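You operate a simulated robot arm through the tools that you are given. There is no shell and no other tool. Be economical: measure what you need, move in short steps, check, and stop when the job is done.

You are at the controls of a simulated robot arm. One attempt, no reset.

JOB
Seat the orange die and crimp the thick hose end in it.
Fine: push the slide home, give one full stroke with hands clear of the ram, then draw the slide out again.

It is judged by the outcome, as a careful person would: the job done as asked, and still so three seconds after it is handed in. It fails if anything else is knocked over, pushed out of place, dropped, spilled or broken.

ROBOT AND FRAMES
A 6-joint arm with a two-finger parallel gripper, fixed in place. Base frame: the origin is at the foot of the arm, x ahead of it, y to its left, z up. Lengths are in cm, angles in degrees, forces in N, time in s.
With the tool pointing down near the work surface it reaches from about 36 to 76 cm from the base axis. Its first joint turns from -66.0 to 66.0 degrees. Payload 2.45 kg.
The tool frame sits at the grasp point between the pads (the TCP): z along the fingers, y along the line on which they close. The tips reach 2.4 cm beyond it. The gripper opens to 6.8 cm. The fingers are 1.7 cm wide and 1 cm thick; the gripper's body (4 by 7 cm) begins 4.1 cm behind the TCP.
Orientation is told as [roll, pitch, yaw] about the base's x, y, z axes, in that order, counted from this pose: with the fingers straight down and closing along the base's y, the tool's x points along the base's -x, its y along +y and its z along -z.

CONTROLS
- The arm moves only by the tool arm_command. Its argument "series" is a list of rows, each an object (a shift or turn left out is 0, a gripper value left out holds the last) with "grip": the closure in counts, from 0 (fully open) to 255 (shut); "linear": the shift along the tool's x, y, z in cm, a list of three; "dr": the turn, a rotation vector about the tool's x, y, z in degrees, a list of three. In form: [{"grip": grip, "linear": [tx, ty, tz], "dr": [rx, ry, rz]}, ...]. A call has 1 to 8 rows; each row shifts and turns the commanded pose from where the row before left it, along the tool's axes as they then stand. Rows are played at 5 a second. More than 5 cm and 8.6 degrees between two rows, or a gripper value outside its range, and nothing of the call is played. Where a pose cannot be reached the arm comes as near as it can. A force on the tool above 50 N (or 10 N above the force at the start of the call, whichever is more), or a blocked arm, ends the call early, and 0.2 s more pass. The fingers move at their own pace (about 10.8 cm/s each) and stop on an object; they squeeze with about 21 N. The grip force told is the motor's: it shows also when the fingers shut on nothing. Time passes only in rows, and 0.2 s behind the last, so rows that do not move let the fingers close. The reply holds the time, the measured pose of the TCP, the force on the tool along the base axes, the opening and the grip force, in the units named above and with some noise, with the torque about the TCP (base axes, N m) and any sound that the robot's microphone picked up.
- Cameras (640 x 400 px; columns grow to the right, rows downward): "scene" is fixed at [19.24, 44.63, 146.62]; the picture's right is [-0.38, -0.92, 0.00], its down [-0.51, 0.21, -0.84] and it looks along [0.77, -0.32, -0.55] (base axes); focal length 334 px, centre (320, 200). "wrist" rides on the gripper at [8.4, 1.1, -7.5] in the tool frame; the picture's right is [-0.13, 0.99, 0.00], its down [-0.60, -0.08, -0.79] and it looks along [-0.79, -0.10, 0.61] (tool axes); focal length 251 px, centre (320, 200). There is no depth. A picture from a camera that has moved, and an enlarged one, comes with that camera's place and axes in the base frame and with its lens.
- capture(camera): a new picture of that camera. The clock stands still meanwhile.
- inspect(camera, box): a new picture of the part [left, top, right, bottom] of that camera's present view, enlarged. The clock stands still meanwhile.
- job_done(): hands the job in; it is judged then, once.

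Go step by step. Nothing tells you positions but the pictures and the camera data: compare them with the known pose of the tool, close in by small moves and look again before you grip or let go. The budget is 120 turns and 68 pictures, counting those below and the enlarged ones. Unless the task says otherwise, let go and move clear before handing in, and close with one line.

The tools are called after "Emit:" as name(argument=value, ...) on one line, values as JSON. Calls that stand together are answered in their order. arm_command: Moves the arm, as the interface text tells. Its arguments: {"type":"object","properties":{"series":{"type":"array","items":{"type":"object","properties":{"grip":{"type":"number"},"linear":{"type":"array","items":{"type":"number"}},"dr":{"type":"array","items":{"type":"number"}}}}}},"required":["series"]} The other tools are called the same way: capture (camera) takes a picture; inspect (camera, box) takes an enlarged picture of a part of a camera's view; job_done () hands the job in.

At the start:

```text
clock: 0.0
position: [41.07, 22.83, 127.93]
orientation: [0.0, 0.0, 0.0]
ft_force: [0.3, 0.3, -0.6]
torque: [0.04, -0.01, -0.01]
opening: 6.8
grasp_force: 0.0
```

scene: 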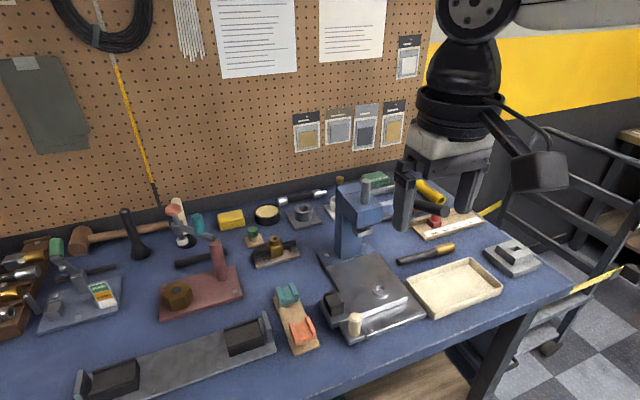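
wrist: 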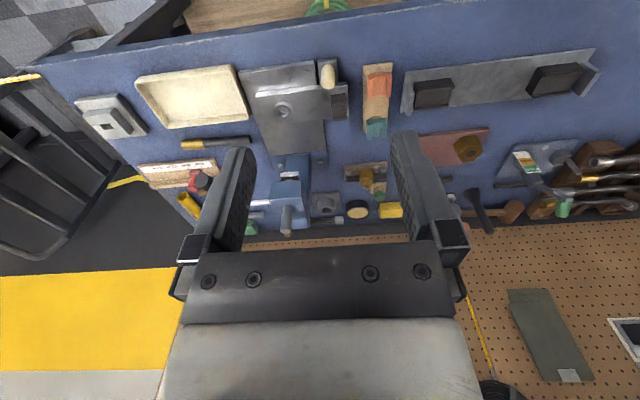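

I see a workbench with a blue press and a slide plate, an orange and a teal die on a wooden block, and a hose-like piece on the table. I'll enlarge the key regions first.

Emit:
inspect(camera="scene", box=[260, 160, 460, 360])

Emit:
inspect(camera="scene", box=[380, 160, 560, 300])

Emit:
inspect(camera="wrist", box=[220, 40, 420, 240])

Emit:
inspect(camera="scene", box=[0, 180, 280, 400])

```text
2.00 times, centred on (360, 260) of scene
camera zoom: at [19.24, 44.63, 146.62], right [-0.38, -0.92, 0.0], down [-0.51, 0.21, -0.84], along [0.77, -0.32, -0.55], focal length 667 px, centre (240, 80)
```

zoom: 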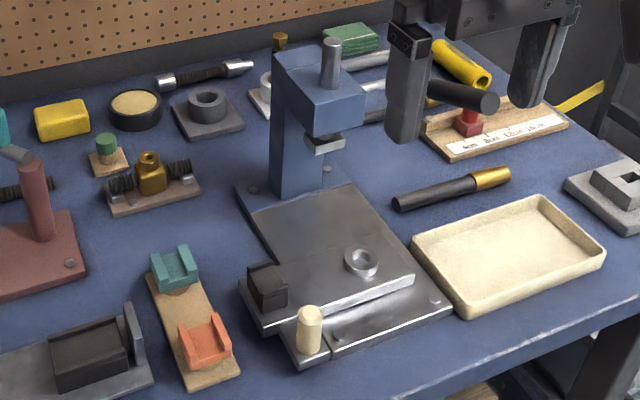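

```text
2.86 times, centred on (470, 230) of scene
camera zoom: at [19.24, 44.63, 146.62], right [-0.38, -0.92, 0.0], down [-0.51, 0.21, -0.84], along [0.77, -0.32, -0.55], focal length 953 px, centre (-109, 114)
```

zoom: 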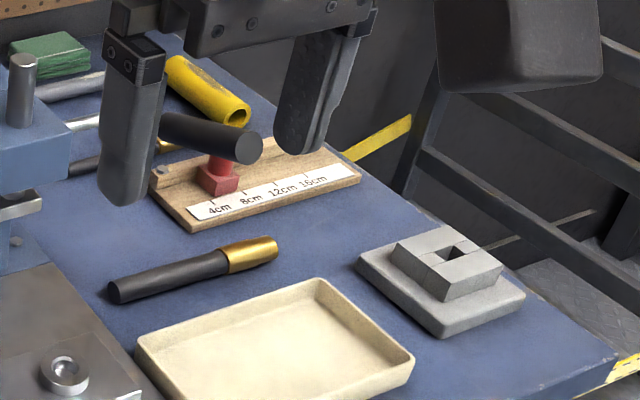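

```text
2.00 times, centred on (320, 140) of wrist
camera zoom: at [32.62, 23.88, 135.45], right [0.13, 0.99, 0.0], down [0.6, -0.08, 0.79], along [0.79, -0.1, -0.61], focal length 503 px, centre (320, 320)
```

zoom: 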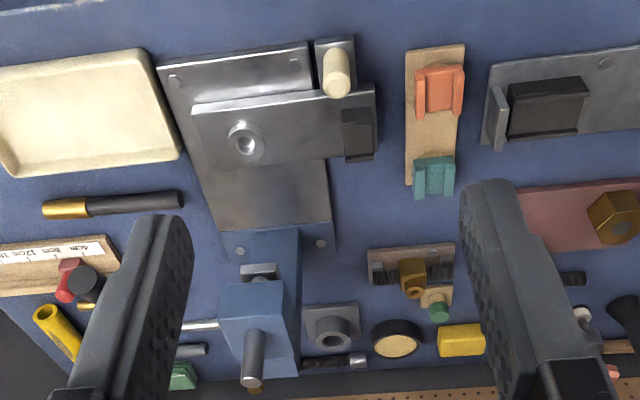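

```text
1.82 times, centred on (140, 290) of scene
camera zoom: at [19.24, 44.63, 146.62], right [-0.38, -0.92, 0.0], down [-0.51, 0.21, -0.84], along [0.77, -0.32, -0.55], focal length 606 px, centre (647, 36)
```

zoom: 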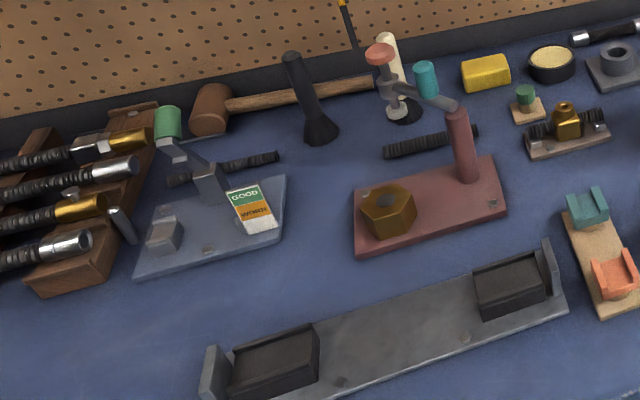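

The orange die is at about (59, 32), the slide's ring at about (62, 12) and the loose gold-tipped hose at about (69, -6). I'll lower the arm a little for a closer wrist view of the press.

Emit:
arm_command(series=[{"linear": [0.2, -1.8, 3.6]}, {"linear": [0.2, -1.8, 3.6]}, {"linear": [0.2, -1.8, 3.6]}, {"linear": [0.2, -1.8, 3.6]}, {"linear": [0.2, -1.8, 3.6]}])

Emit:
capture(camera="wrist")

```text
clock: 1.2
position: [40.09, 13.79, 110.04]
orientation: [-0.1, -0.1, 0.0]
ft_force: [-0.1, 0.8, 0.0]
torque: [0.04, 0.0, 0.0]
opening: 6.82
grasp_force: 0.1
```

```text
61 pictures are left
camera wrist: at [31.64, 14.87, 117.48], right [0.13, 0.99, 0.0], down [0.6, -0.08, 0.79], along [0.79, -0.1, -0.61], focal length 251 px, centre (320, 200)
```

wrist: 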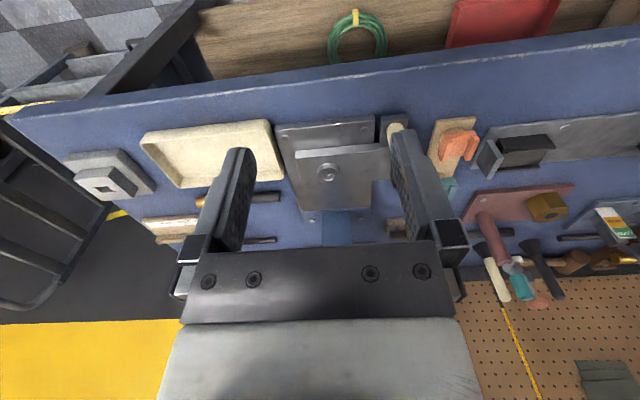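

The wrist lens is wide, so I'll use enlarged scene views now that the arm has moved.

Emit:
inspect(camera="scene", box=[310, 230, 430, 350])

Emit:
inspect(camera="scene", box=[260, 270, 340, 360])

Emit:
inspect(camera="wrist", box=[260, 100, 480, 220])

```text
3.33 times, centred on (370, 290) of scene
camera zoom: at [19.24, 44.63, 146.62], right [-0.38, -0.92, 0.0], down [-0.51, 0.21, -0.84], along [0.77, -0.32, -0.55], focal length 1112 px, centre (153, -100)
```

zoom: 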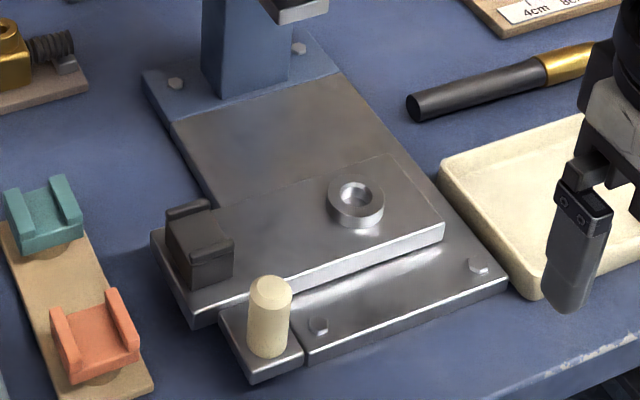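

```text
4.44 times, centred on (300, 315) of scene
camera zoom: at [19.24, 44.63, 146.62], right [-0.38, -0.92, 0.0], down [-0.51, 0.21, -0.84], along [0.77, -0.32, -0.55], focal length 1482 px, centre (409, -311)
```

zoom: 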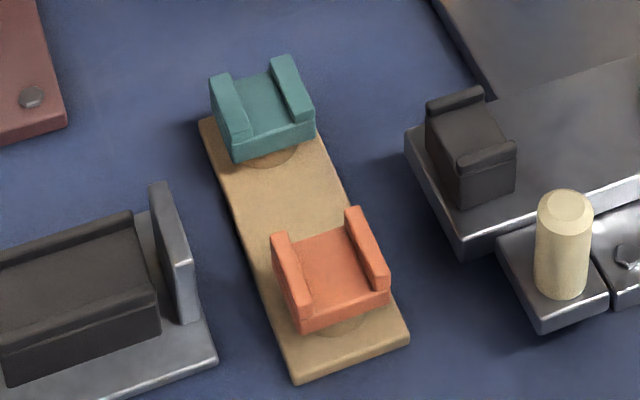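

```text
2.91 times, centred on (370, 160) of wrist
camera zoom: at [31.64, 14.87, 117.48], right [0.13, 0.99, 0.0], down [0.6, -0.08, 0.79], along [0.79, -0.1, -0.61], focal length 731 px, centre (174, 316)
```

zoom: 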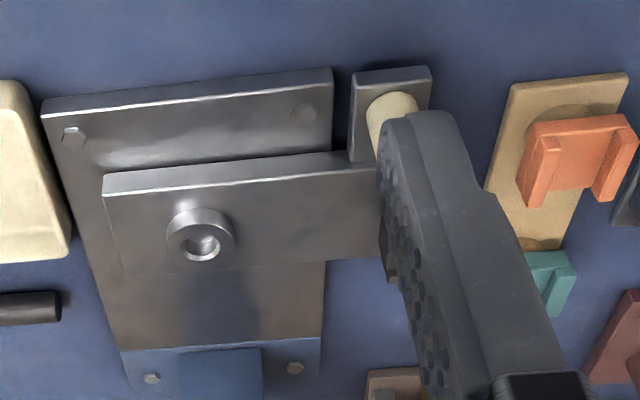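

The slide is a cross-bar with a socket ring, a black hose rest and probably a cream knob as its handle. The papers on the wall may carry instructions, and I need the press head and the other hoses in detail.

Emit:
inspect(camera="scene", box=[200, 0, 430, 160])

Emit:
inspect(camera="scene", box=[270, 165, 400, 265])

Emit:
inspect(camera="scene", box=[380, 160, 500, 280])

Emit:
inspect(camera="scene", box=[0, 220, 130, 340])

```text
2.50 times, centred on (315, 80) of scene
camera zoom: at [19.24, 44.63, 146.62], right [-0.38, -0.92, 0.0], down [-0.51, 0.21, -0.84], along [0.77, -0.32, -0.55], focal length 834 px, centre (332, 500)
```

zoom: 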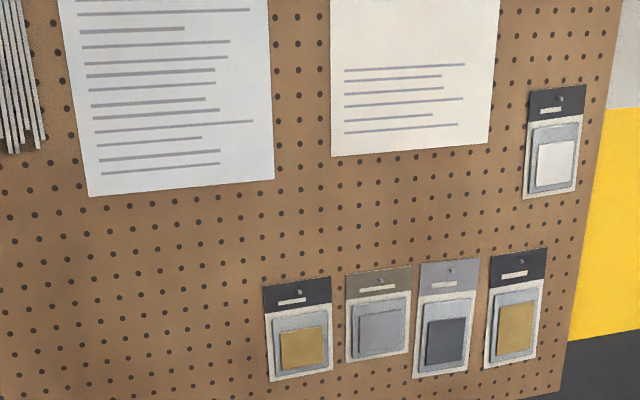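

```text
4.00 times, centred on (335, 215) of scene
camera zoom: at [19.24, 44.63, 146.62], right [-0.38, -0.92, 0.0], down [-0.51, 0.21, -0.84], along [0.77, -0.32, -0.55], focal length 1334 px, centre (260, 140)
```

zoom: 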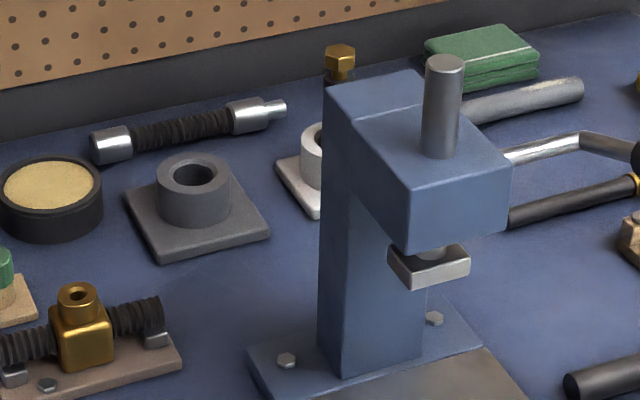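

```text
3.33 times, centred on (440, 220) of scene
camera zoom: at [19.24, 44.63, 146.62], right [-0.38, -0.92, 0.0], down [-0.51, 0.21, -0.84], along [0.77, -0.32, -0.55], focal length 1112 px, centre (-80, 133)
```

zoom: 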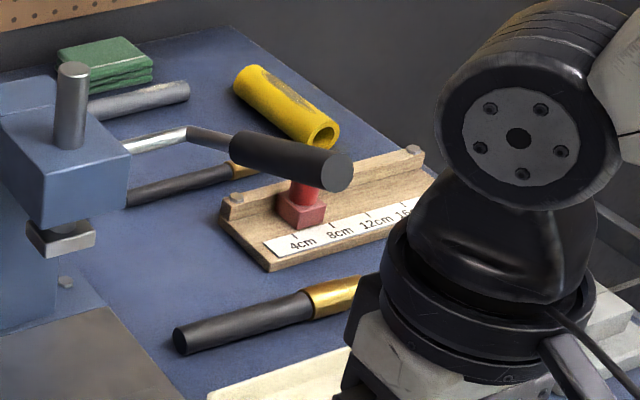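

```text
3.33 times, centred on (65, 280) of scene
camera zoom: at [19.24, 44.63, 146.62], right [-0.38, -0.92, 0.0], down [-0.51, 0.21, -0.84], along [0.77, -0.32, -0.55], focal length 1112 px, centre (1170, -67)
```

zoom: 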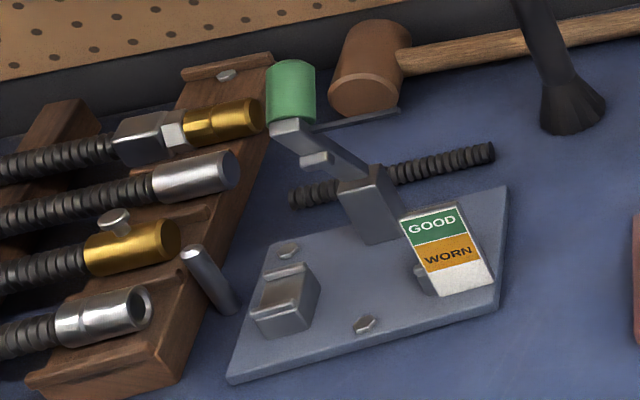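

The press has a crank lever with a black grip on its right side, raised at about (57, 4, 112). The gold-tipped hose by the tray is the thick one, since a thinner one lies behind it. Next I'll hover over the orange die.

Emit:
arm_command(series=[{"linear": [-2.3, 2.28, 1.25]}, {"linear": [-2.3, 2.28, 1.25]}, {"linear": [-2.3, 2.28, 1.25]}, {"linear": [-2.3, 2.28, 1.25]}, {"linear": [-2.3, 2.28, 1.25]}, {"linear": [-2.3, 2.28, 1.25]}, {"linear": [-2.3, 2.28, 1.25]}, {"linear": [-2.3, 2.28, 1.25]}])

Emit:
capture(camera="wrist")

Emit:
capture(camera="scene")

```text
clock: 3.0
position: [58.3, 32.03, 99.86]
orientation: [0.0, 0.0, -0.1]
ft_force: [0.0, -0.2, -0.2]
torque: [-0.01, 0.0, 0.0]
opening: 6.82
grasp_force: 0.1
```

```text
53 pictures are left
camera wrist: at [50.06, 33.11, 107.39], right [0.13, 0.99, 0.0], down [0.6, -0.08, 0.79], along [0.79, -0.1, -0.61], focal length 251 px, centre (320, 200)
```

wrist: 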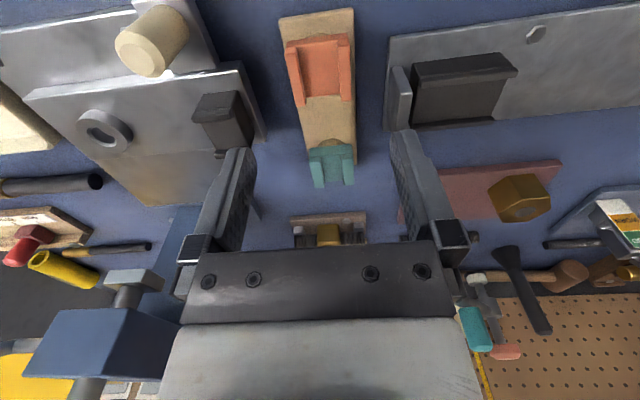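

```text
52 pictures are left
```

scene: 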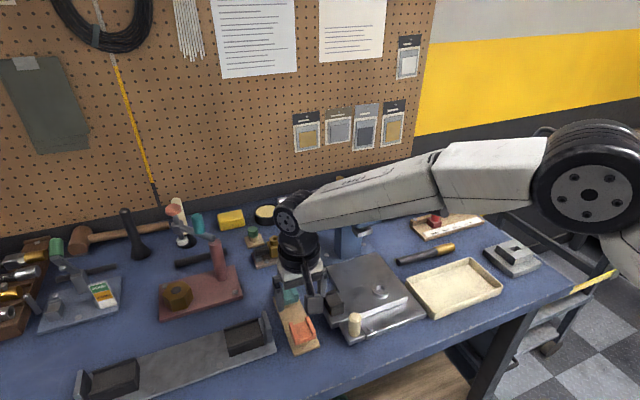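

The orange die is square to the base axes, centred at about (59.0, 32.1), 4 cm wide in y with its channel along x. I'll descend part way and check.

Emit:
arm_command(series=[{"linear": [-0.35, 0.05, 3]}, {"linear": [-0.35, 0.05, 3]}, {"linear": [0, 0, 1.5]}])

Emit:
capture(camera="wrist")

Emit:
inspect(camera="scene", box=[250, 260, 350, 360])

```text
clock: 3.8
position: [59.01, 32.09, 92.3]
orientation: [0.0, 0.1, 0.1]
ft_force: [-0.6, 0.1, 0.4]
torque: [0.03, 0.01, -0.01]
opening: 6.79
grasp_force: 0.1
```

```text
51 pictures are left
camera wrist: at [50.66, 33.15, 99.85], right [0.13, 0.99, 0.0], down [0.6, -0.08, 0.79], along [0.79, -0.1, -0.61], focal length 251 px, centre (320, 200)
```

wrist: 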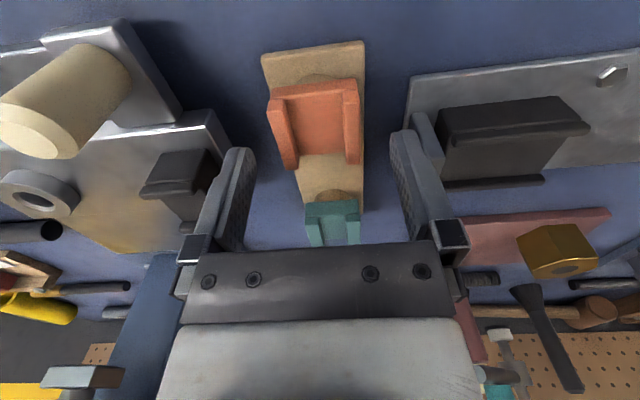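

```text
4.00 times, centred on (300, 310) of scene
camera zoom: at [19.24, 44.63, 146.62], right [-0.38, -0.92, 0.0], down [-0.51, 0.21, -0.84], along [0.77, -0.32, -0.55], focal length 1334 px, centre (400, -240)
```

zoom: 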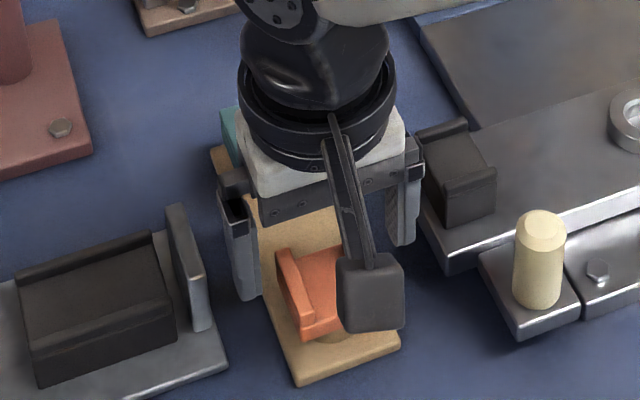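

I'm centred over the die. I'll descend to about z = 89 and close on its walls.

Emit:
arm_command(series=[{"linear": [0, 0, 1.6]}, {"linear": [0, 0, 1.5]}, {"grip": 0}])

Emit:
capture(camera="wrist")

```text
clock: 4.6
position: [59.07, 32.22, 89.31]
orientation: [0.0, 0.0, 0.0]
ft_force: [-0.6, 0.8, 1.0]
torque: [0.02, 0.02, -0.02]
opening: 6.8
grasp_force: 0.1
```

```text
49 pictures are left
camera wrist: at [50.7, 33.22, 96.81], right [0.13, 0.99, 0.0], down [0.6, -0.08, 0.79], along [0.79, -0.1, -0.61], focal length 251 px, centre (320, 200)
```

wrist: 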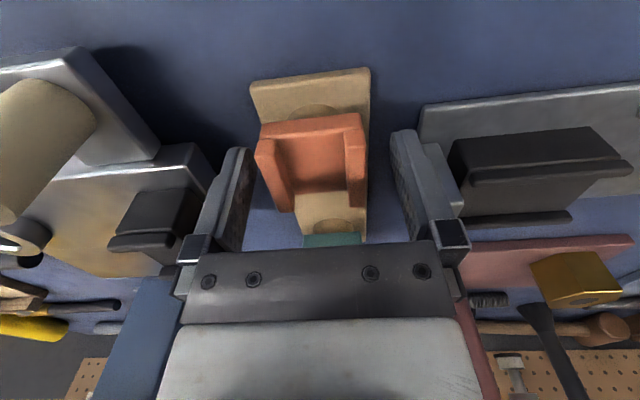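

The pads straddle the walls well. Closing, then lifting slightly.

Emit:
arm_command(series=[{"grip": 255}, {"grip": 255}, {"grip": 255}, {"grip": 255}])

Emit:
arm_command(series=[{"linear": [0, 0, -1]}, {"linear": [0, 0, -2]}, {"linear": [0, 0, -3]}, {"linear": [0, 0, -4]}])

Emit:
capture(camera="wrist")

Emit:
inspect(camera="scene", box=[250, 250, 350, 350])

```text
clock: 5.6
position: [59.01, 32.11, 89.25]
orientation: [-0.2, 0.1, 0.0]
ft_force: [-1.1, -18.3, 3.8]
torque: [-0.36, -0.01, 0.0]
opening: 4.38
grasp_force: 21.2
```

```text
clock: 6.6
position: [59.11, 32.06, 99.41]
orientation: [0.0, -0.1, -0.1]
ft_force: [-0.3, -0.1, 0.0]
torque: [0.0, 0.0, 0.01]
opening: 0.02
grasp_force: 20.9
```

```text
48 pictures are left
camera wrist: at [50.72, 33.18, 106.87], right [0.13, 0.99, 0.0], down [0.6, -0.08, 0.79], along [0.79, -0.1, -0.61], focal length 251 px, centre (320, 200)
```

wrist: 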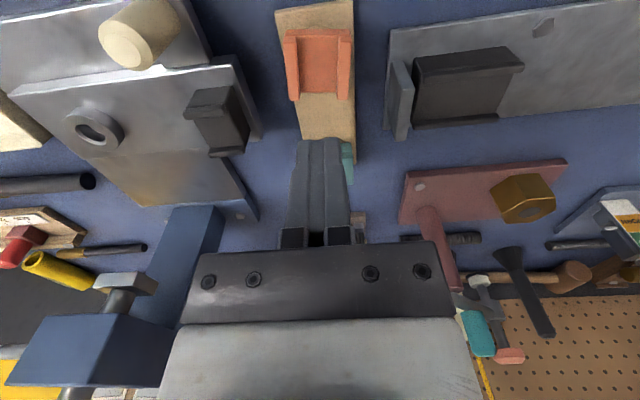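

```text
4.00 times, centred on (300, 300) of scene
camera zoom: at [19.24, 44.63, 146.63], right [-0.38, -0.92, 0.0], down [-0.51, 0.21, -0.84], along [0.77, -0.32, -0.55], focal length 1334 px, centre (400, -200)
```

zoom: 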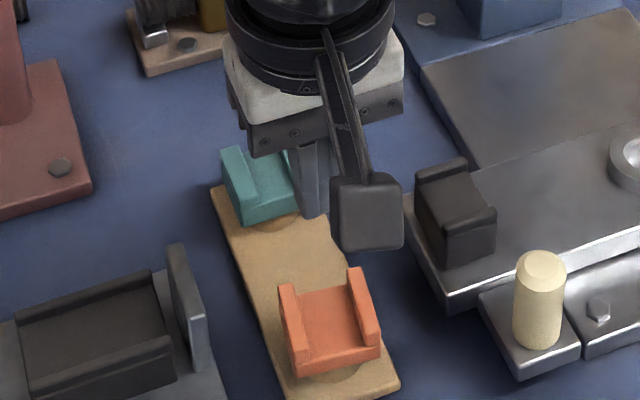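

The fingers stopped at 4.38 cm with a one-sided load and slipped off, so I was off-centre in y. The die is still in its place, so I'll measure it more closely.

Emit:
inspect(camera="wrist", box=[260, 0, 380, 150])

Emit:
inspect(camera="scene", box=[270, 300, 330, 360])

```text
2.67 times, centred on (320, 75) of wrist
camera zoom: at [50.72, 33.18, 106.87], right [0.13, 0.99, 0.0], down [0.6, -0.08, 0.79], along [0.79, -0.1, -0.61], focal length 670 px, centre (320, 533)
```

zoom: 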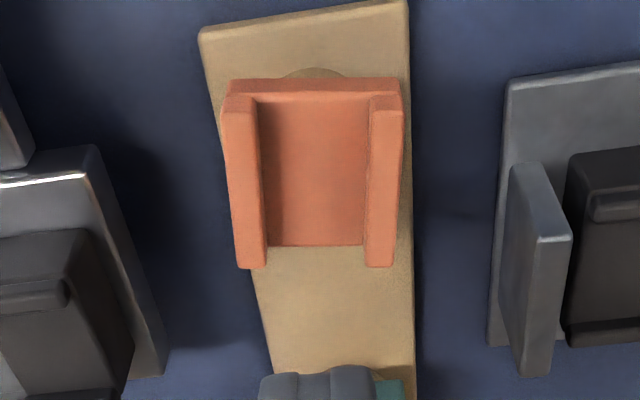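

```text
6.67 times, centred on (300, 330) of scene
camera zoom: at [19.24, 44.63, 146.63], right [-0.38, -0.92, 0.0], down [-0.51, 0.21, -0.84], along [0.77, -0.32, -0.55], focal length 2224 px, centre (453, -667)
```

zoom: 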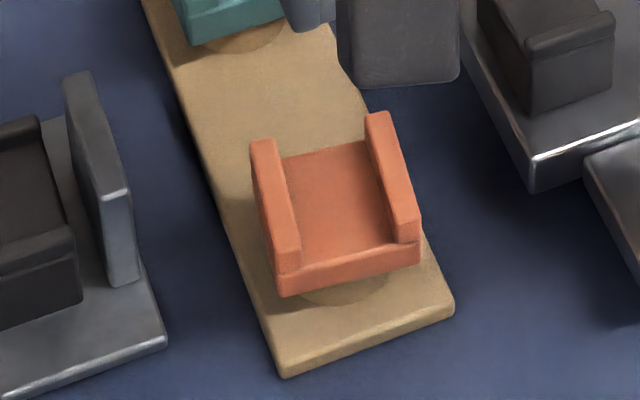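

The die has swivelled a few degrees on its round peg, and the contact was one-sided. I'll return, close, and shift in y until the side force balances.

Emit:
arm_command(series=[{"grip": 0}, {"grip": 0}, {"grip": 0, "linear": [0, -0.15, 3.5]}, {"linear": [0, 0, 3.5]}, {"linear": [0, 0, 2]}, {"linear": [0, 0, 1.4]}])

Emit:
arm_command(series=[{"grip": 255}, {"grip": 255}, {"grip": 255}, {"grip": 255}])

```text
clock: 8.0
position: [59.18, 32.03, 88.8]
orientation: [0.0, 0.0, 0.0]
ft_force: [0.8, -0.9, -0.2]
torque: [0.04, -0.02, 0.02]
opening: 6.8
grasp_force: 0.0
```

```text
clock: 9.0
position: [59.15, 31.93, 88.86]
orientation: [0.0, 0.0, 0.0]
ft_force: [0.1, -6.1, -1.0]
torque: [-0.03, -0.03, -0.03]
opening: 4.39
grasp_force: 21.0
```

Opening is again 4.39, so that's the die's width and the side load is down to 6 N. I'll null the rest and lift gently.

Emit:
arm_command(series=[{"linear": [0, -0.07, 0]}, {}, {"linear": [0, 0, -0.4]}, {"linear": [0, 0, -0.4]}])

Emit:
capture(camera="wrist")

```text
clock: 10.0
position: [59.02, 31.98, 89.76]
orientation: [0.1, -0.1, 0.0]
ft_force: [0.4, 1.3, -0.8]
torque: [0.0, -0.02, 0.05]
opening: 4.37
grasp_force: 21.2
```

```text
44 pictures are left
camera wrist: at [50.74, 33.05, 97.34], right [0.13, 0.99, 0.0], down [0.6, -0.08, 0.79], along [0.79, -0.1, -0.61], focal length 251 px, centre (320, 200)
```

wrist: 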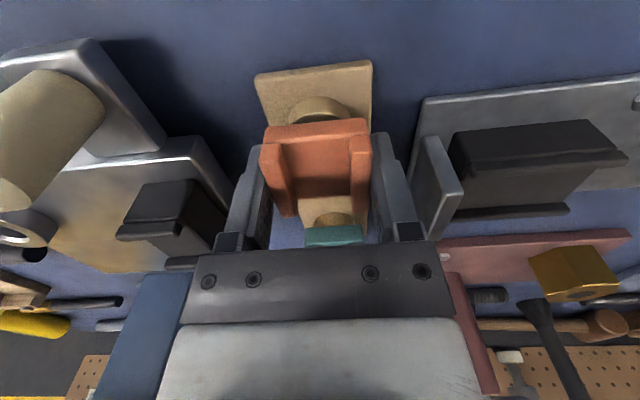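

The die is now moving up with the fingers, off its round boss. Continuing to lift.

Emit:
arm_command(series=[{"linear": [0, 0, -1]}, {"linear": [0, 0, -1.5]}, {"linear": [0, 0, -2]}, {"linear": [0, 0, -2.5]}, {"linear": [0, 0, -2.5]}])

Emit:
capture(camera="wrist")

Emit:
inspect(camera="scene", box=[250, 230, 350, 350])

```text
clock: 11.2
position: [59.05, 31.89, 99.35]
orientation: [0.0, 0.0, 0.0]
ft_force: [-0.2, 0.3, -1.5]
torque: [0.0, 0.02, 0.03]
opening: 4.36
grasp_force: 21.5
```

```text
43 pictures are left
camera wrist: at [50.65, 32.92, 106.8], right [0.13, 0.99, 0.0], down [0.6, -0.08, 0.79], along [0.79, -0.1, -0.61], focal length 251 px, centre (320, 200)
```

wrist: 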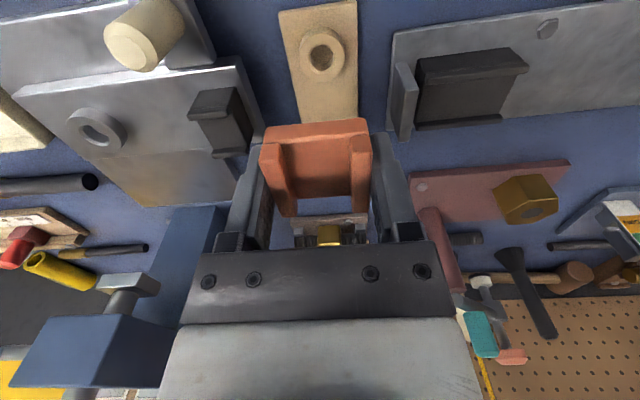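

```text
3.33 times, centred on (300, 290) of scene
camera zoom: at [19.24, 44.63, 146.62], right [-0.38, -0.92, 0.0], down [-0.51, 0.21, -0.84], along [0.77, -0.32, -0.55], focal length 1112 px, centre (387, -100)
```

zoom: 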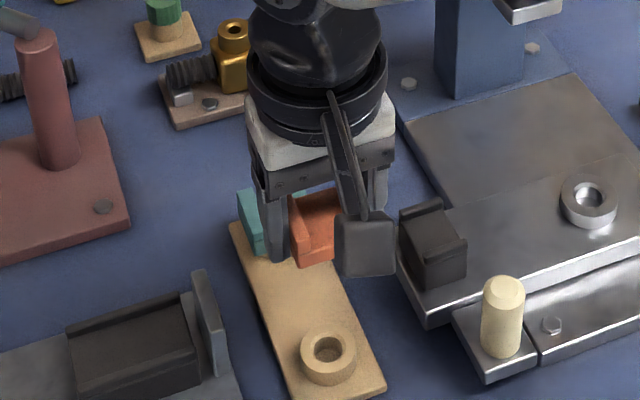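

The die is held, with its peg aligned with the TCP. Now I'll turn the tool so the camera swings to the +y side (yaw -90), which sets the die's channel along y.

Emit:
arm_command(series=[{"dr": [0, 0, 8.18], "linear": [0, 0, -0.4]}, {"dr": [0, 0, 8.18], "linear": [0, 0, -0.4]}, {"dr": [0, 0, 8.18], "linear": [0, 0, -0.4]}, {"dr": [0, 0, 8.18], "linear": [0, 0, -0.4]}, {"dr": [0, 0, 8.18]}, {"dr": [0, 0, 8.18]}, {"dr": [0, 0, 8.18]}, {"dr": [0, 0, 8.18]}])

Emit:
arm_command(series=[{"dr": [0, 0, 8.18]}, {"dr": [0, 0, 8.18]}, {"dr": [0, 0, 8.2]}])

```text
clock: 13.0
position: [59.2, 31.92, 100.81]
orientation: [0.0, 0.1, -65.6]
ft_force: [-0.7, -0.7, -1.1]
torque: [0.03, 0.03, -0.02]
opening: 4.36
grasp_force: 20.7
```

```text
clock: 13.8
position: [59.16, 31.95, 100.78]
orientation: [-0.1, 0.0, -90.1]
ft_force: [0.2, 0.1, -0.7]
torque: [-0.04, 0.0, 0.0]
opening: 4.34
grasp_force: 21.2
```

Orientation is good (tool x = +y, tool y = +x). Moving over the slide's ring.

Emit:
arm_command(series=[{"linear": [-3.9, 0.52, 0]}, {"linear": [-3.9, 0.52, 0]}, {"linear": [-3.9, 0.52, 0]}, {"linear": [-3.9, 0.52, 0.5]}, {"linear": [-3.8, 0.52, 0.5]}, {}])

Emit:
capture(camera="wrist")

Emit:
capture(camera="scene")

```text
clock: 15.2
position: [61.85, 12.55, 99.81]
orientation: [0.0, -0.1, -90.0]
ft_force: [0.1, 0.5, -1.0]
torque: [-0.03, -0.01, -0.03]
opening: 4.36
grasp_force: 21.2
```

```text
41 pictures are left
camera wrist: at [62.9, 20.83, 107.29], right [0.99, -0.13, 0.0], down [-0.08, -0.6, 0.79], along [-0.1, -0.79, -0.61], focal length 251 px, centre (320, 200)
```

wrist: 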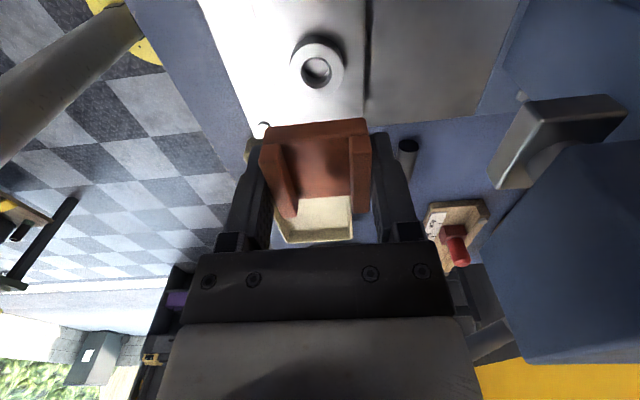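

```text
40 pictures are left
```

scene: 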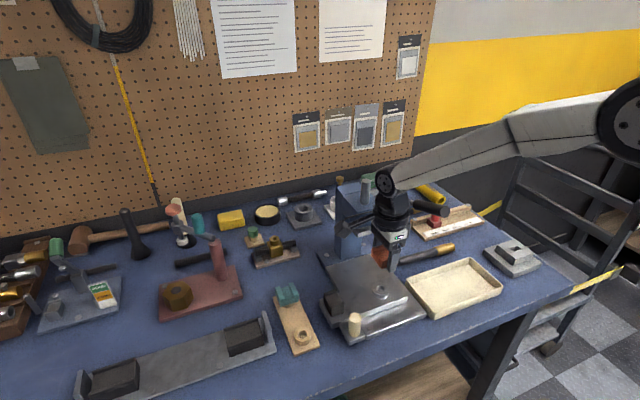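

Triangulating, the ring's top is at about (61.5, 12.25, 88.9). I'll shift to that and go down to z = 94.5, then check with both cameras.

Emit:
arm_command(series=[{"linear": [-0.3, -0.4, 2]}, {"linear": [0, 0, 2]}, {"linear": [0, 0, 1.2]}])

Emit:
inspect(camera="wrist", box=[240, 60, 400, 220])

Emit:
inspect(camera="scene", box=[340, 220, 440, 320])

```text
clock: 16.0
position: [61.31, 12.27, 94.54]
orientation: [0.0, 0.1, -90.0]
ft_force: [-0.4, -0.2, -1.4]
torque: [0.01, 0.01, -0.03]
opening: 4.37
grasp_force: 20.5
```

```text
2.50 times, centred on (320, 140) of wrist
camera zoom: at [62.46, 20.58, 102.05], right [0.99, -0.13, 0.0], down [-0.08, -0.6, 0.79], along [-0.1, -0.79, -0.61], focal length 629 px, centre (320, 350)
```

zoom: 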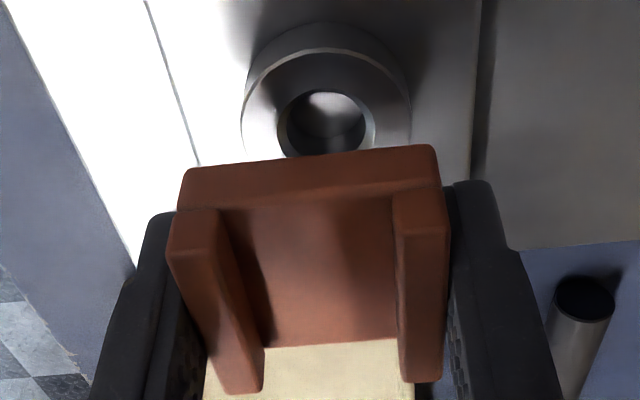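

```text
4.00 times, centred on (390, 270) of scene
camera zoom: at [19.24, 44.63, 146.62], right [-0.38, -0.92, 0.0], down [-0.51, 0.21, -0.84], along [0.77, -0.32, -0.55], focal length 1334 px, centre (40, -80)
```

zoom: 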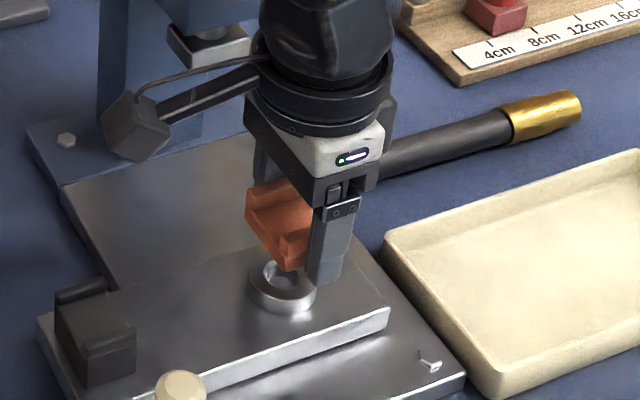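

The ring is aligned with the tool axis to within about 1–2 mm. Going down slowly and watching the force.

Emit:
arm_command(series=[{"linear": [0, 0.05, 0.8]}, {"linear": [0, 0, 0.5]}, {"linear": [0, 0, 0.3]}, {"linear": [0, 0, 0.3]}])

Emit:
inspect(camera="scene", box=[350, 240, 420, 310])

```text
clock: 17.0
position: [61.37, 12.37, 92.74]
orientation: [0.0, 0.0, -90.0]
ft_force: [0.3, -0.2, -1.2]
torque: [0.0, -0.01, 0.0]
opening: 4.36
grasp_force: 20.9
```

```text
5.71 times, centred on (385, 275) of scene
camera zoom: at [19.24, 44.63, 146.62], right [-0.38, -0.92, 0.0], down [-0.51, 0.21, -0.84], along [0.77, -0.32, -0.55], focal length 1906 px, centre (-51, -229)
```

zoom: 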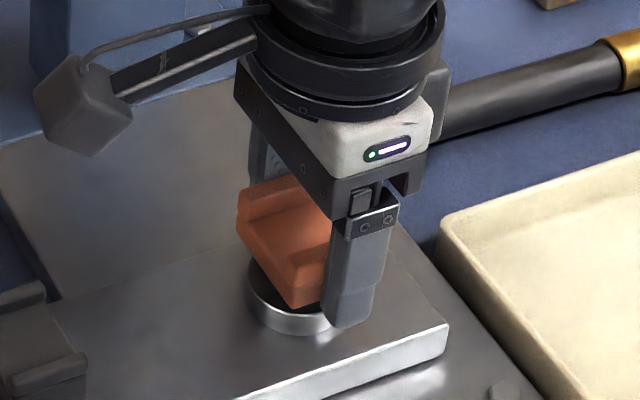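

Emit:
arm_command(series=[{"linear": [0, 0, 0.3]}, {"linear": [0, 0, 0.3]}, {"linear": [0, 0, 0.2]}, {"linear": [0, 0, 0.2]}])

```text
clock: 18.0
position: [61.34, 12.49, 91.75]
orientation: [0.2, 0.1, -89.9]
ft_force: [10.7, 16.2, 3.6]
torque: [0.33, -0.22, 0.02]
opening: 4.33
grasp_force: 20.5
```

The peg has met the chamfer and is being pushed toward +x and +y, so I'll give way in that direction before going further down.

Emit:
arm_command(series=[{"linear": [0.12, 0.08, 0]}, {"linear": [0.0, 0, 0]}])

```text
clock: 18.6
position: [61.45, 12.36, 91.78]
orientation: [0.0, 0.0, -89.9]
ft_force: [6.3, 14.2, 3.4]
torque: [0.35, -0.16, 0.02]
opening: 4.36
grasp_force: 21.0
```

Emit:
arm_command(series=[{"linear": [0.2, 0.08, 0]}, {"linear": [0.0, 0, 0]}])

```text
clock: 19.2
position: [61.46, 12.4, 91.7]
orientation: [-0.2, -0.2, -90.0]
ft_force: [1.8, 0.0, 0.2]
torque: [0.02, -0.05, 0.02]
opening: 4.36
grasp_force: 20.8
```

Side forces are gone, so the peg is centred. Lowering on.

Emit:
arm_command(series=[{"linear": [0, 0.02, 0.2]}, {"linear": [0, 0, 0.2]}, {"linear": [0, 0, 0.2]}])

```text
clock: 20.0
position: [61.78, 12.48, 91.45]
orientation: [0.5, 0.1, -90.1]
ft_force: [-0.5, -14.1, 33.5]
torque: [-0.16, -0.18, -0.11]
opening: 4.4
grasp_force: 20.8
```

There's a 33 N upward reaction at z ≈ 91.4. I'll look whether the die is down on the ring.

Emit:
inspect(camera="scene", box=[355, 255, 415, 305])

Emit:
inspect(camera="wrist", box=[240, 60, 400, 220])

```text
8.00 times, centred on (385, 280) of scene
camera zoom: at [19.17, 44.57, 146.65], right [-0.38, -0.92, 0.0], down [-0.5, 0.21, -0.84], along [0.77, -0.32, -0.55], focal length 2668 px, centre (-200, -440)
```

zoom: 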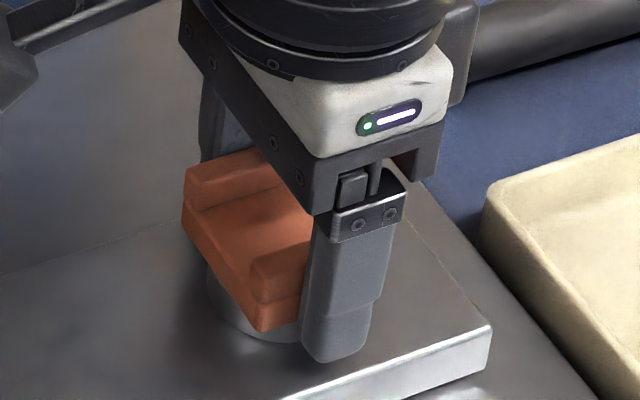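

```text
2.50 times, centred on (320, 140) of wrist
camera zoom: at [62.85, 20.83, 99.03], right [0.99, -0.13, 0.01], down [-0.09, -0.6, 0.79], along [-0.1, -0.79, -0.61], focal length 629 px, centre (320, 350)
```

zoom: 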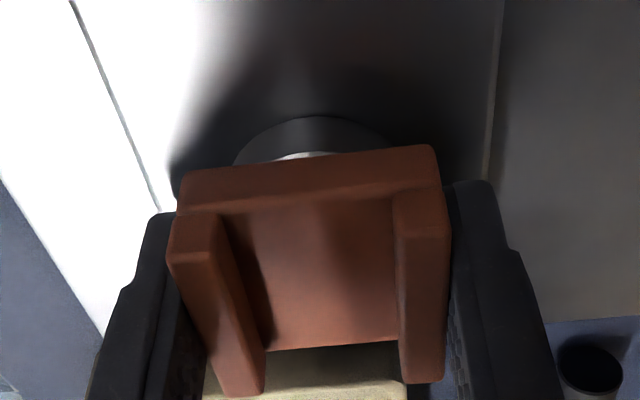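

The die is very near the ring. I'll back off the push and see where the side forces sit.

Emit:
arm_command(series=[{"linear": [0, 0, -0.3]}, {}])

```text
clock: 20.6
position: [61.32, 12.54, 91.23]
orientation: [-0.1, 0.0, -90.0]
ft_force: [6.2, -4.1, -6.7]
torque: [-0.07, -0.16, -0.01]
opening: 4.38
grasp_force: 21.7
```

Emit:
arm_command(series=[{"linear": [-0.06, 0.1, 0]}, {"linear": [0, 0, 0.2]}, {"linear": [0, 0, 0.2]}, {}])

```text
clock: 21.6
position: [61.71, 12.51, 91.25]
orientation: [0.3, 0.1, -90.0]
ft_force: [1.2, 3.3, 17.8]
torque: [0.02, 0.08, -0.01]
opening: 4.37
grasp_force: 20.8
```

It rests firmly at z ≈ 91.25 with almost no side load, which is consistent with seated. I'll release, rise and look.

Emit:
arm_command(series=[{"linear": [0, 0, -0.2]}, {"grip": 0}, {"grip": 0}, {"linear": [0, 0, -2]}, {"linear": [0, 0, -4]}, {"linear": [0, 0, -4]}, {"linear": [4, 0, 0]}])

Emit:
inspect(camera="scene", box=[345, 245, 425, 325])

Emit:
capture(camera="wrist")

```text
clock: 23.2
position: [61.72, 16.41, 101.16]
orientation: [0.1, 0.1, -90.0]
ft_force: [0.3, -0.3, 0.7]
torque: [0.0, 0.02, -0.05]
opening: 6.78
grasp_force: 0.0
```

```text
5.00 times, centred on (385, 285) of scene
camera zoom: at [19.24, 44.62, 146.62], right [-0.38, -0.92, 0.0], down [-0.51, 0.21, -0.84], along [0.77, -0.32, -0.55], focal length 1668 px, centre (-5, -225)
```

zoom: 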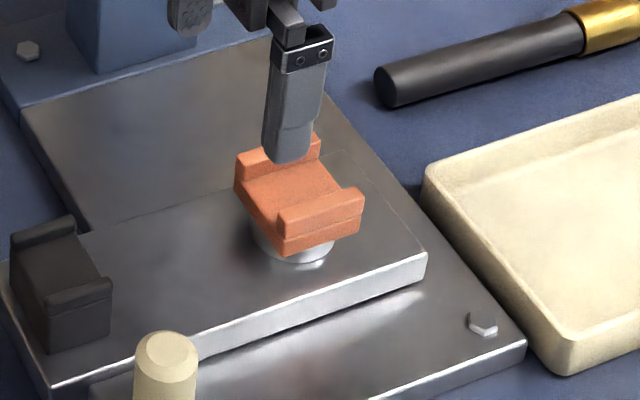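

```text
33 pictures are left
camera wrist: at [62.79, 24.87, 108.68], right [0.99, -0.13, 0.0], down [-0.08, -0.6, 0.79], along [-0.1, -0.79, -0.61], focal length 251 px, centre (320, 200)
```

wrist: 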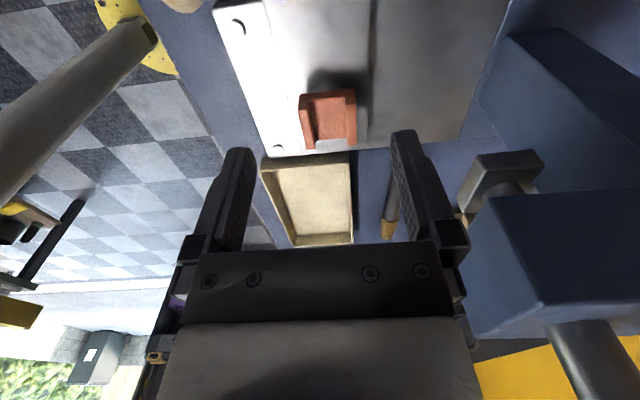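

The die sits flat on the ring with its channel along y. For the hose I'll use the opposite yaw (+90) so the camera stays clear of the lever. First I rise above everything, then turn.

Emit:
arm_command(series=[{"linear": [0, -1, -4.2]}, {"linear": [0, -1, -4.2]}, {"linear": [0, -1, -4.2]}, {"linear": [0, -1, -4.2]}, {"dr": [0, 0, -8.2]}, {"dr": [0, 0, -8.2]}, {"dr": [0, 0, -8.2]}, {"dr": [0, 0, -8.2]}])

Emit:
arm_command(series=[{"dr": [0, 0, -8.2]}, {"dr": [0, 0, -8.2]}, {"dr": [0, 0, -8.2]}, {"dr": [0, 0, -8.2]}, {"dr": [0, 0, -8.2]}, {"dr": [0, 0, -8.2]}, {"dr": [0, 0, -8.2]}, {"dr": [0, 0, -8.2]}])

Emit:
arm_command(series=[{"dr": [0, 0, -8.2]}, {"dr": [0, 0, -8.2]}, {"dr": [0, 0, -8.2]}, {"dr": [0, 0, -8.2]}, {"dr": [0, 0, -8.2]}, {"dr": [0, 0, -8.2]}, {"dr": [0, 0, -8.2]}, {"dr": [0, 0, -8.2]}])

```text
clock: 25.0
position: [57.75, 16.51, 118.15]
orientation: [-0.1, 0.0, -57.1]
ft_force: [1.4, -0.4, -0.6]
torque: [-0.01, -0.01, 0.0]
opening: 6.79
grasp_force: 0.0
```

```text
clock: 26.8
position: [57.61, 16.49, 118.16]
orientation: [0.0, 0.1, 8.5]
ft_force: [-0.1, 0.5, -0.3]
torque: [0.02, 0.03, -0.04]
opening: 6.81
grasp_force: 0.0
```

```text
clock: 28.6
position: [57.56, 16.48, 118.11]
orientation: [0.0, 0.0, 74.1]
ft_force: [0.0, 0.0, -1.4]
torque: [0.02, -0.02, 0.03]
opening: 6.82
grasp_force: 0.1
```

Emit:
arm_command(series=[{"dr": [0, 0, -7.95], "linear": [0, 0, -2]}, {"dr": [0, 0, -7.95]}, {"linear": [3.9, -1.93, 0]}, {"linear": [3.9, -1.93, 0]}, {"linear": [3.9, -1.93, 0]}, {"linear": [3.9, -1.93, 0]}, {"linear": [3.9, -1.93, 0]}, {"linear": [3.9, -1.93, 0]}])

Emit:
arm_command(series=[{"linear": [0, 0, 4]}, {"linear": [0, 0, 4]}, {"linear": [0, 0, 4]}, {"linear": [0, 0, 4]}, {"linear": [0, 0, 3]}])

Emit:
capture(camera="wrist")

Emit:
inspect(camera="scene", box=[330, 160, 510, 320])

```text
clock: 30.4
position: [69.14, -7.01, 120.14]
orientation: [0.0, 0.1, 89.9]
ft_force: [0.3, -0.6, 0.6]
torque: [0.01, 0.05, 0.01]
opening: 6.78
grasp_force: 0.0
```

```text
clock: 31.6
position: [69.08, -6.9, 101.17]
orientation: [0.0, 0.0, 89.8]
ft_force: [0.5, -0.3, 0.2]
torque: [0.02, 0.0, -0.01]
opening: 6.79
grasp_force: 0.2
```

```text
32 pictures are left
camera wrist: at [68.09, -15.29, 108.57], right [-0.99, 0.13, 0.0], down [0.08, 0.6, 0.79], along [0.1, 0.79, -0.61], focal length 251 px, centre (320, 200)
```

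wrist: 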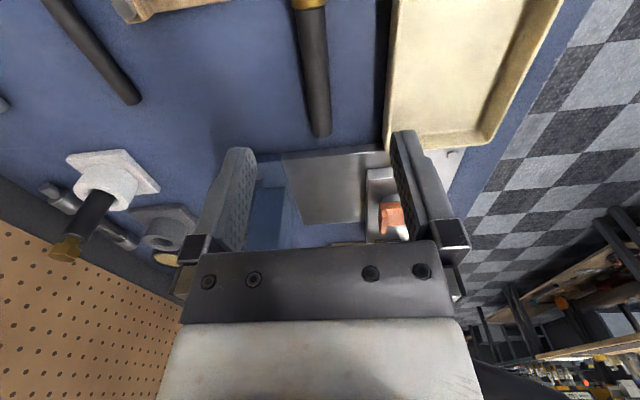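

```text
2.50 times, centred on (420, 240) of scene
camera zoom: at [19.24, 44.63, 146.62], right [-0.38, -0.92, 0.0], down [-0.51, 0.21, -0.84], along [0.77, -0.32, -0.55], focal length 834 px, centre (70, 100)
```

zoom: 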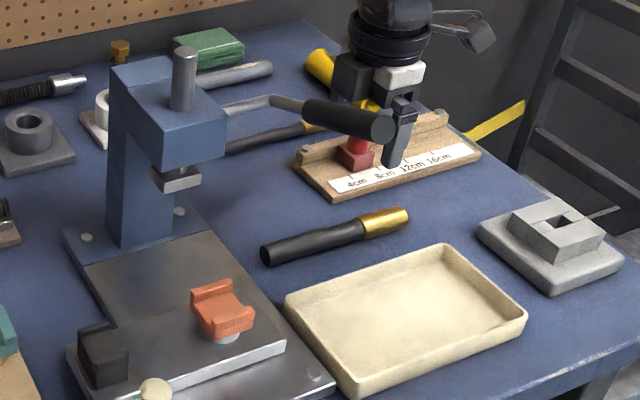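

The hose axis is tilted about 4° from y and lies near x ≈ 69.7 at y = -7. I'll match the angle, descend to z = 92 and look again.

Emit:
arm_command(series=[{"linear": [0, -0.65, 3], "dr": [0, 0, 4.2]}, {"linear": [0, 0, 3]}, {"linear": [0, 0, 3]}])

Emit:
capture(camera="wrist")

```text
clock: 32.4
position: [69.87, -6.83, 92.08]
orientation: [0.0, -0.1, 85.7]
ft_force: [0.0, -0.9, -0.7]
torque: [0.01, 0.02, -0.02]
opening: 6.8
grasp_force: 0.1
```

```text
30 pictures are left
camera wrist: at [68.2, -15.24, 99.54], right [-0.98, 0.2, 0.0], down [0.12, 0.6, 0.79], along [0.16, 0.78, -0.61], focal length 251 px, centre (320, 200)
```

wrist: 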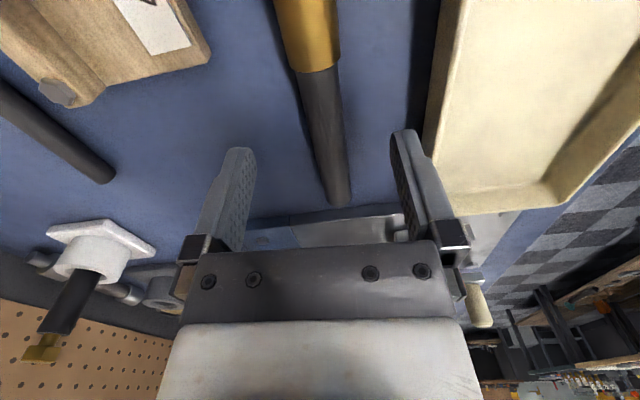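

The hose is 2–3 mm off centre. I'll correct and descend to z ≈ 87.6 around it.

Emit:
arm_command(series=[{"linear": [0, 0.25, 1.5], "dr": [0, 0, -1.3]}, {"linear": [0, 0, 1.5]}, {"linear": [0, 0, 1.4]}, {}])

Emit:
capture(camera="wrist")

```text
clock: 33.4
position: [69.55, -6.98, 87.58]
orientation: [0.0, -0.1, 87.0]
ft_force: [0.1, -0.7, 0.1]
torque: [0.01, -0.02, -0.03]
opening: 6.79
grasp_force: 0.0
```

```text
29 pictures are left
camera wrist: at [68.03, -15.31, 95.1], right [-0.98, 0.18, 0.0], down [0.11, 0.6, 0.79], along [0.14, 0.78, -0.61], focal length 251 px, centre (320, 200)
```

wrist: 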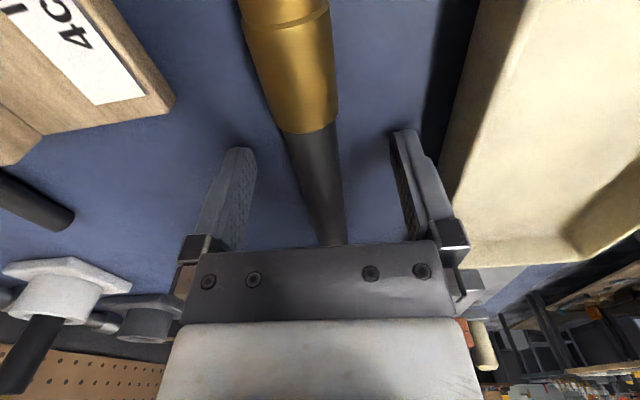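

The hose lies between the pads. Closing.

Emit:
arm_command(series=[{"grip": 255}, {"grip": 255}, {"grip": 255}, {"grip": 255}])

```text
clock: 34.4
position: [69.43, -6.98, 87.61]
orientation: [0.0, 0.1, 87.1]
ft_force: [0.8, -0.3, 1.0]
torque: [-0.04, -0.05, 0.01]
opening: 2.12
grasp_force: 21.3
```

Gripped at 2.12 cm with balanced force. Lifting gently.

Emit:
arm_command(series=[{"linear": [0, 0, -0.7]}, {"linear": [0, 0, -1.5]}, {"linear": [0, 0, -2.5]}, {"linear": [0, 0, -3.5], "dr": [0, 0, -2.9]}, {"linear": [0, 0, -4]}])

Emit:
capture(camera="wrist")

Emit:
capture(camera="scene")

```text
clock: 35.6
position: [69.47, -6.97, 99.81]
orientation: [0.0, 0.1, 90.0]
ft_force: [-0.4, 0.6, -1.8]
torque: [-0.04, -0.03, 0.0]
opening: 2.13
grasp_force: 20.9
```

```text
28 pictures are left
camera wrist: at [68.41, -15.34, 107.33], right [-0.99, 0.13, 0.0], down [0.08, 0.6, 0.79], along [0.1, 0.79, -0.61], focal length 251 px, centre (320, 200)
```

wrist: 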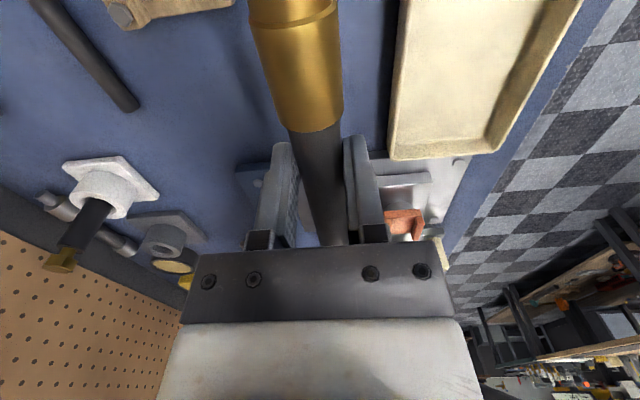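

```text
27 pictures are left
```

scene: 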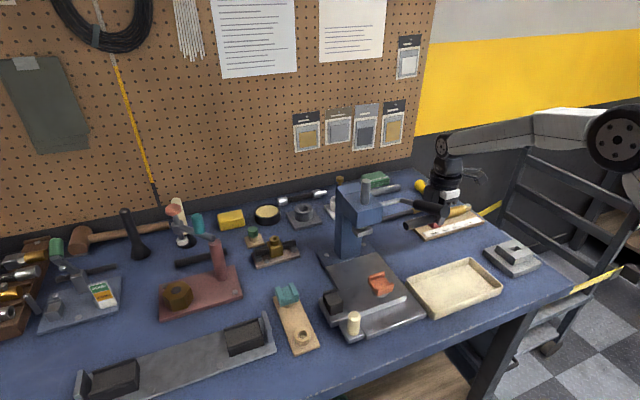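

The hose is held level. I'll step away from the lever, rise above it, and cross over to the die.

Emit:
arm_command(series=[{"linear": [3, 0, 0]}, {"linear": [0, 0, -4.2]}, {"linear": [0, 0, -4.2]}, {"linear": [0, 0, -4.2]}, {"linear": [0, 0, -4.2]}, {"linear": [0, 0, -4.2]}, {"linear": [-3, 1.2, 0]}, {"linear": [-4, 1.2, 0]}])

Emit:
arm_command(series=[{"linear": [-4.2, 1.1, 0]}, {"linear": [-4.2, 1.1, 0]}, {"linear": [-4.2, 1.1, 0]}, {"linear": [-4.2, 1.1, 0]}, {"linear": [-3.5, 1.1, 0]}, {}])

```text
clock: 37.4
position: [67.09, -2.9, 120.81]
orientation: [0.0, 0.0, 89.9]
ft_force: [0.1, 0.4, -1.4]
torque: [-0.01, 0.01, -0.02]
opening: 2.11
grasp_force: 21.2
```

```text
clock: 38.8
position: [61.65, 17.57, 120.7]
orientation: [0.1, -0.1, 89.9]
ft_force: [-0.5, -0.6, -1.9]
torque: [-0.02, 0.01, 0.02]
opening: 2.13
grasp_force: 21.2
```

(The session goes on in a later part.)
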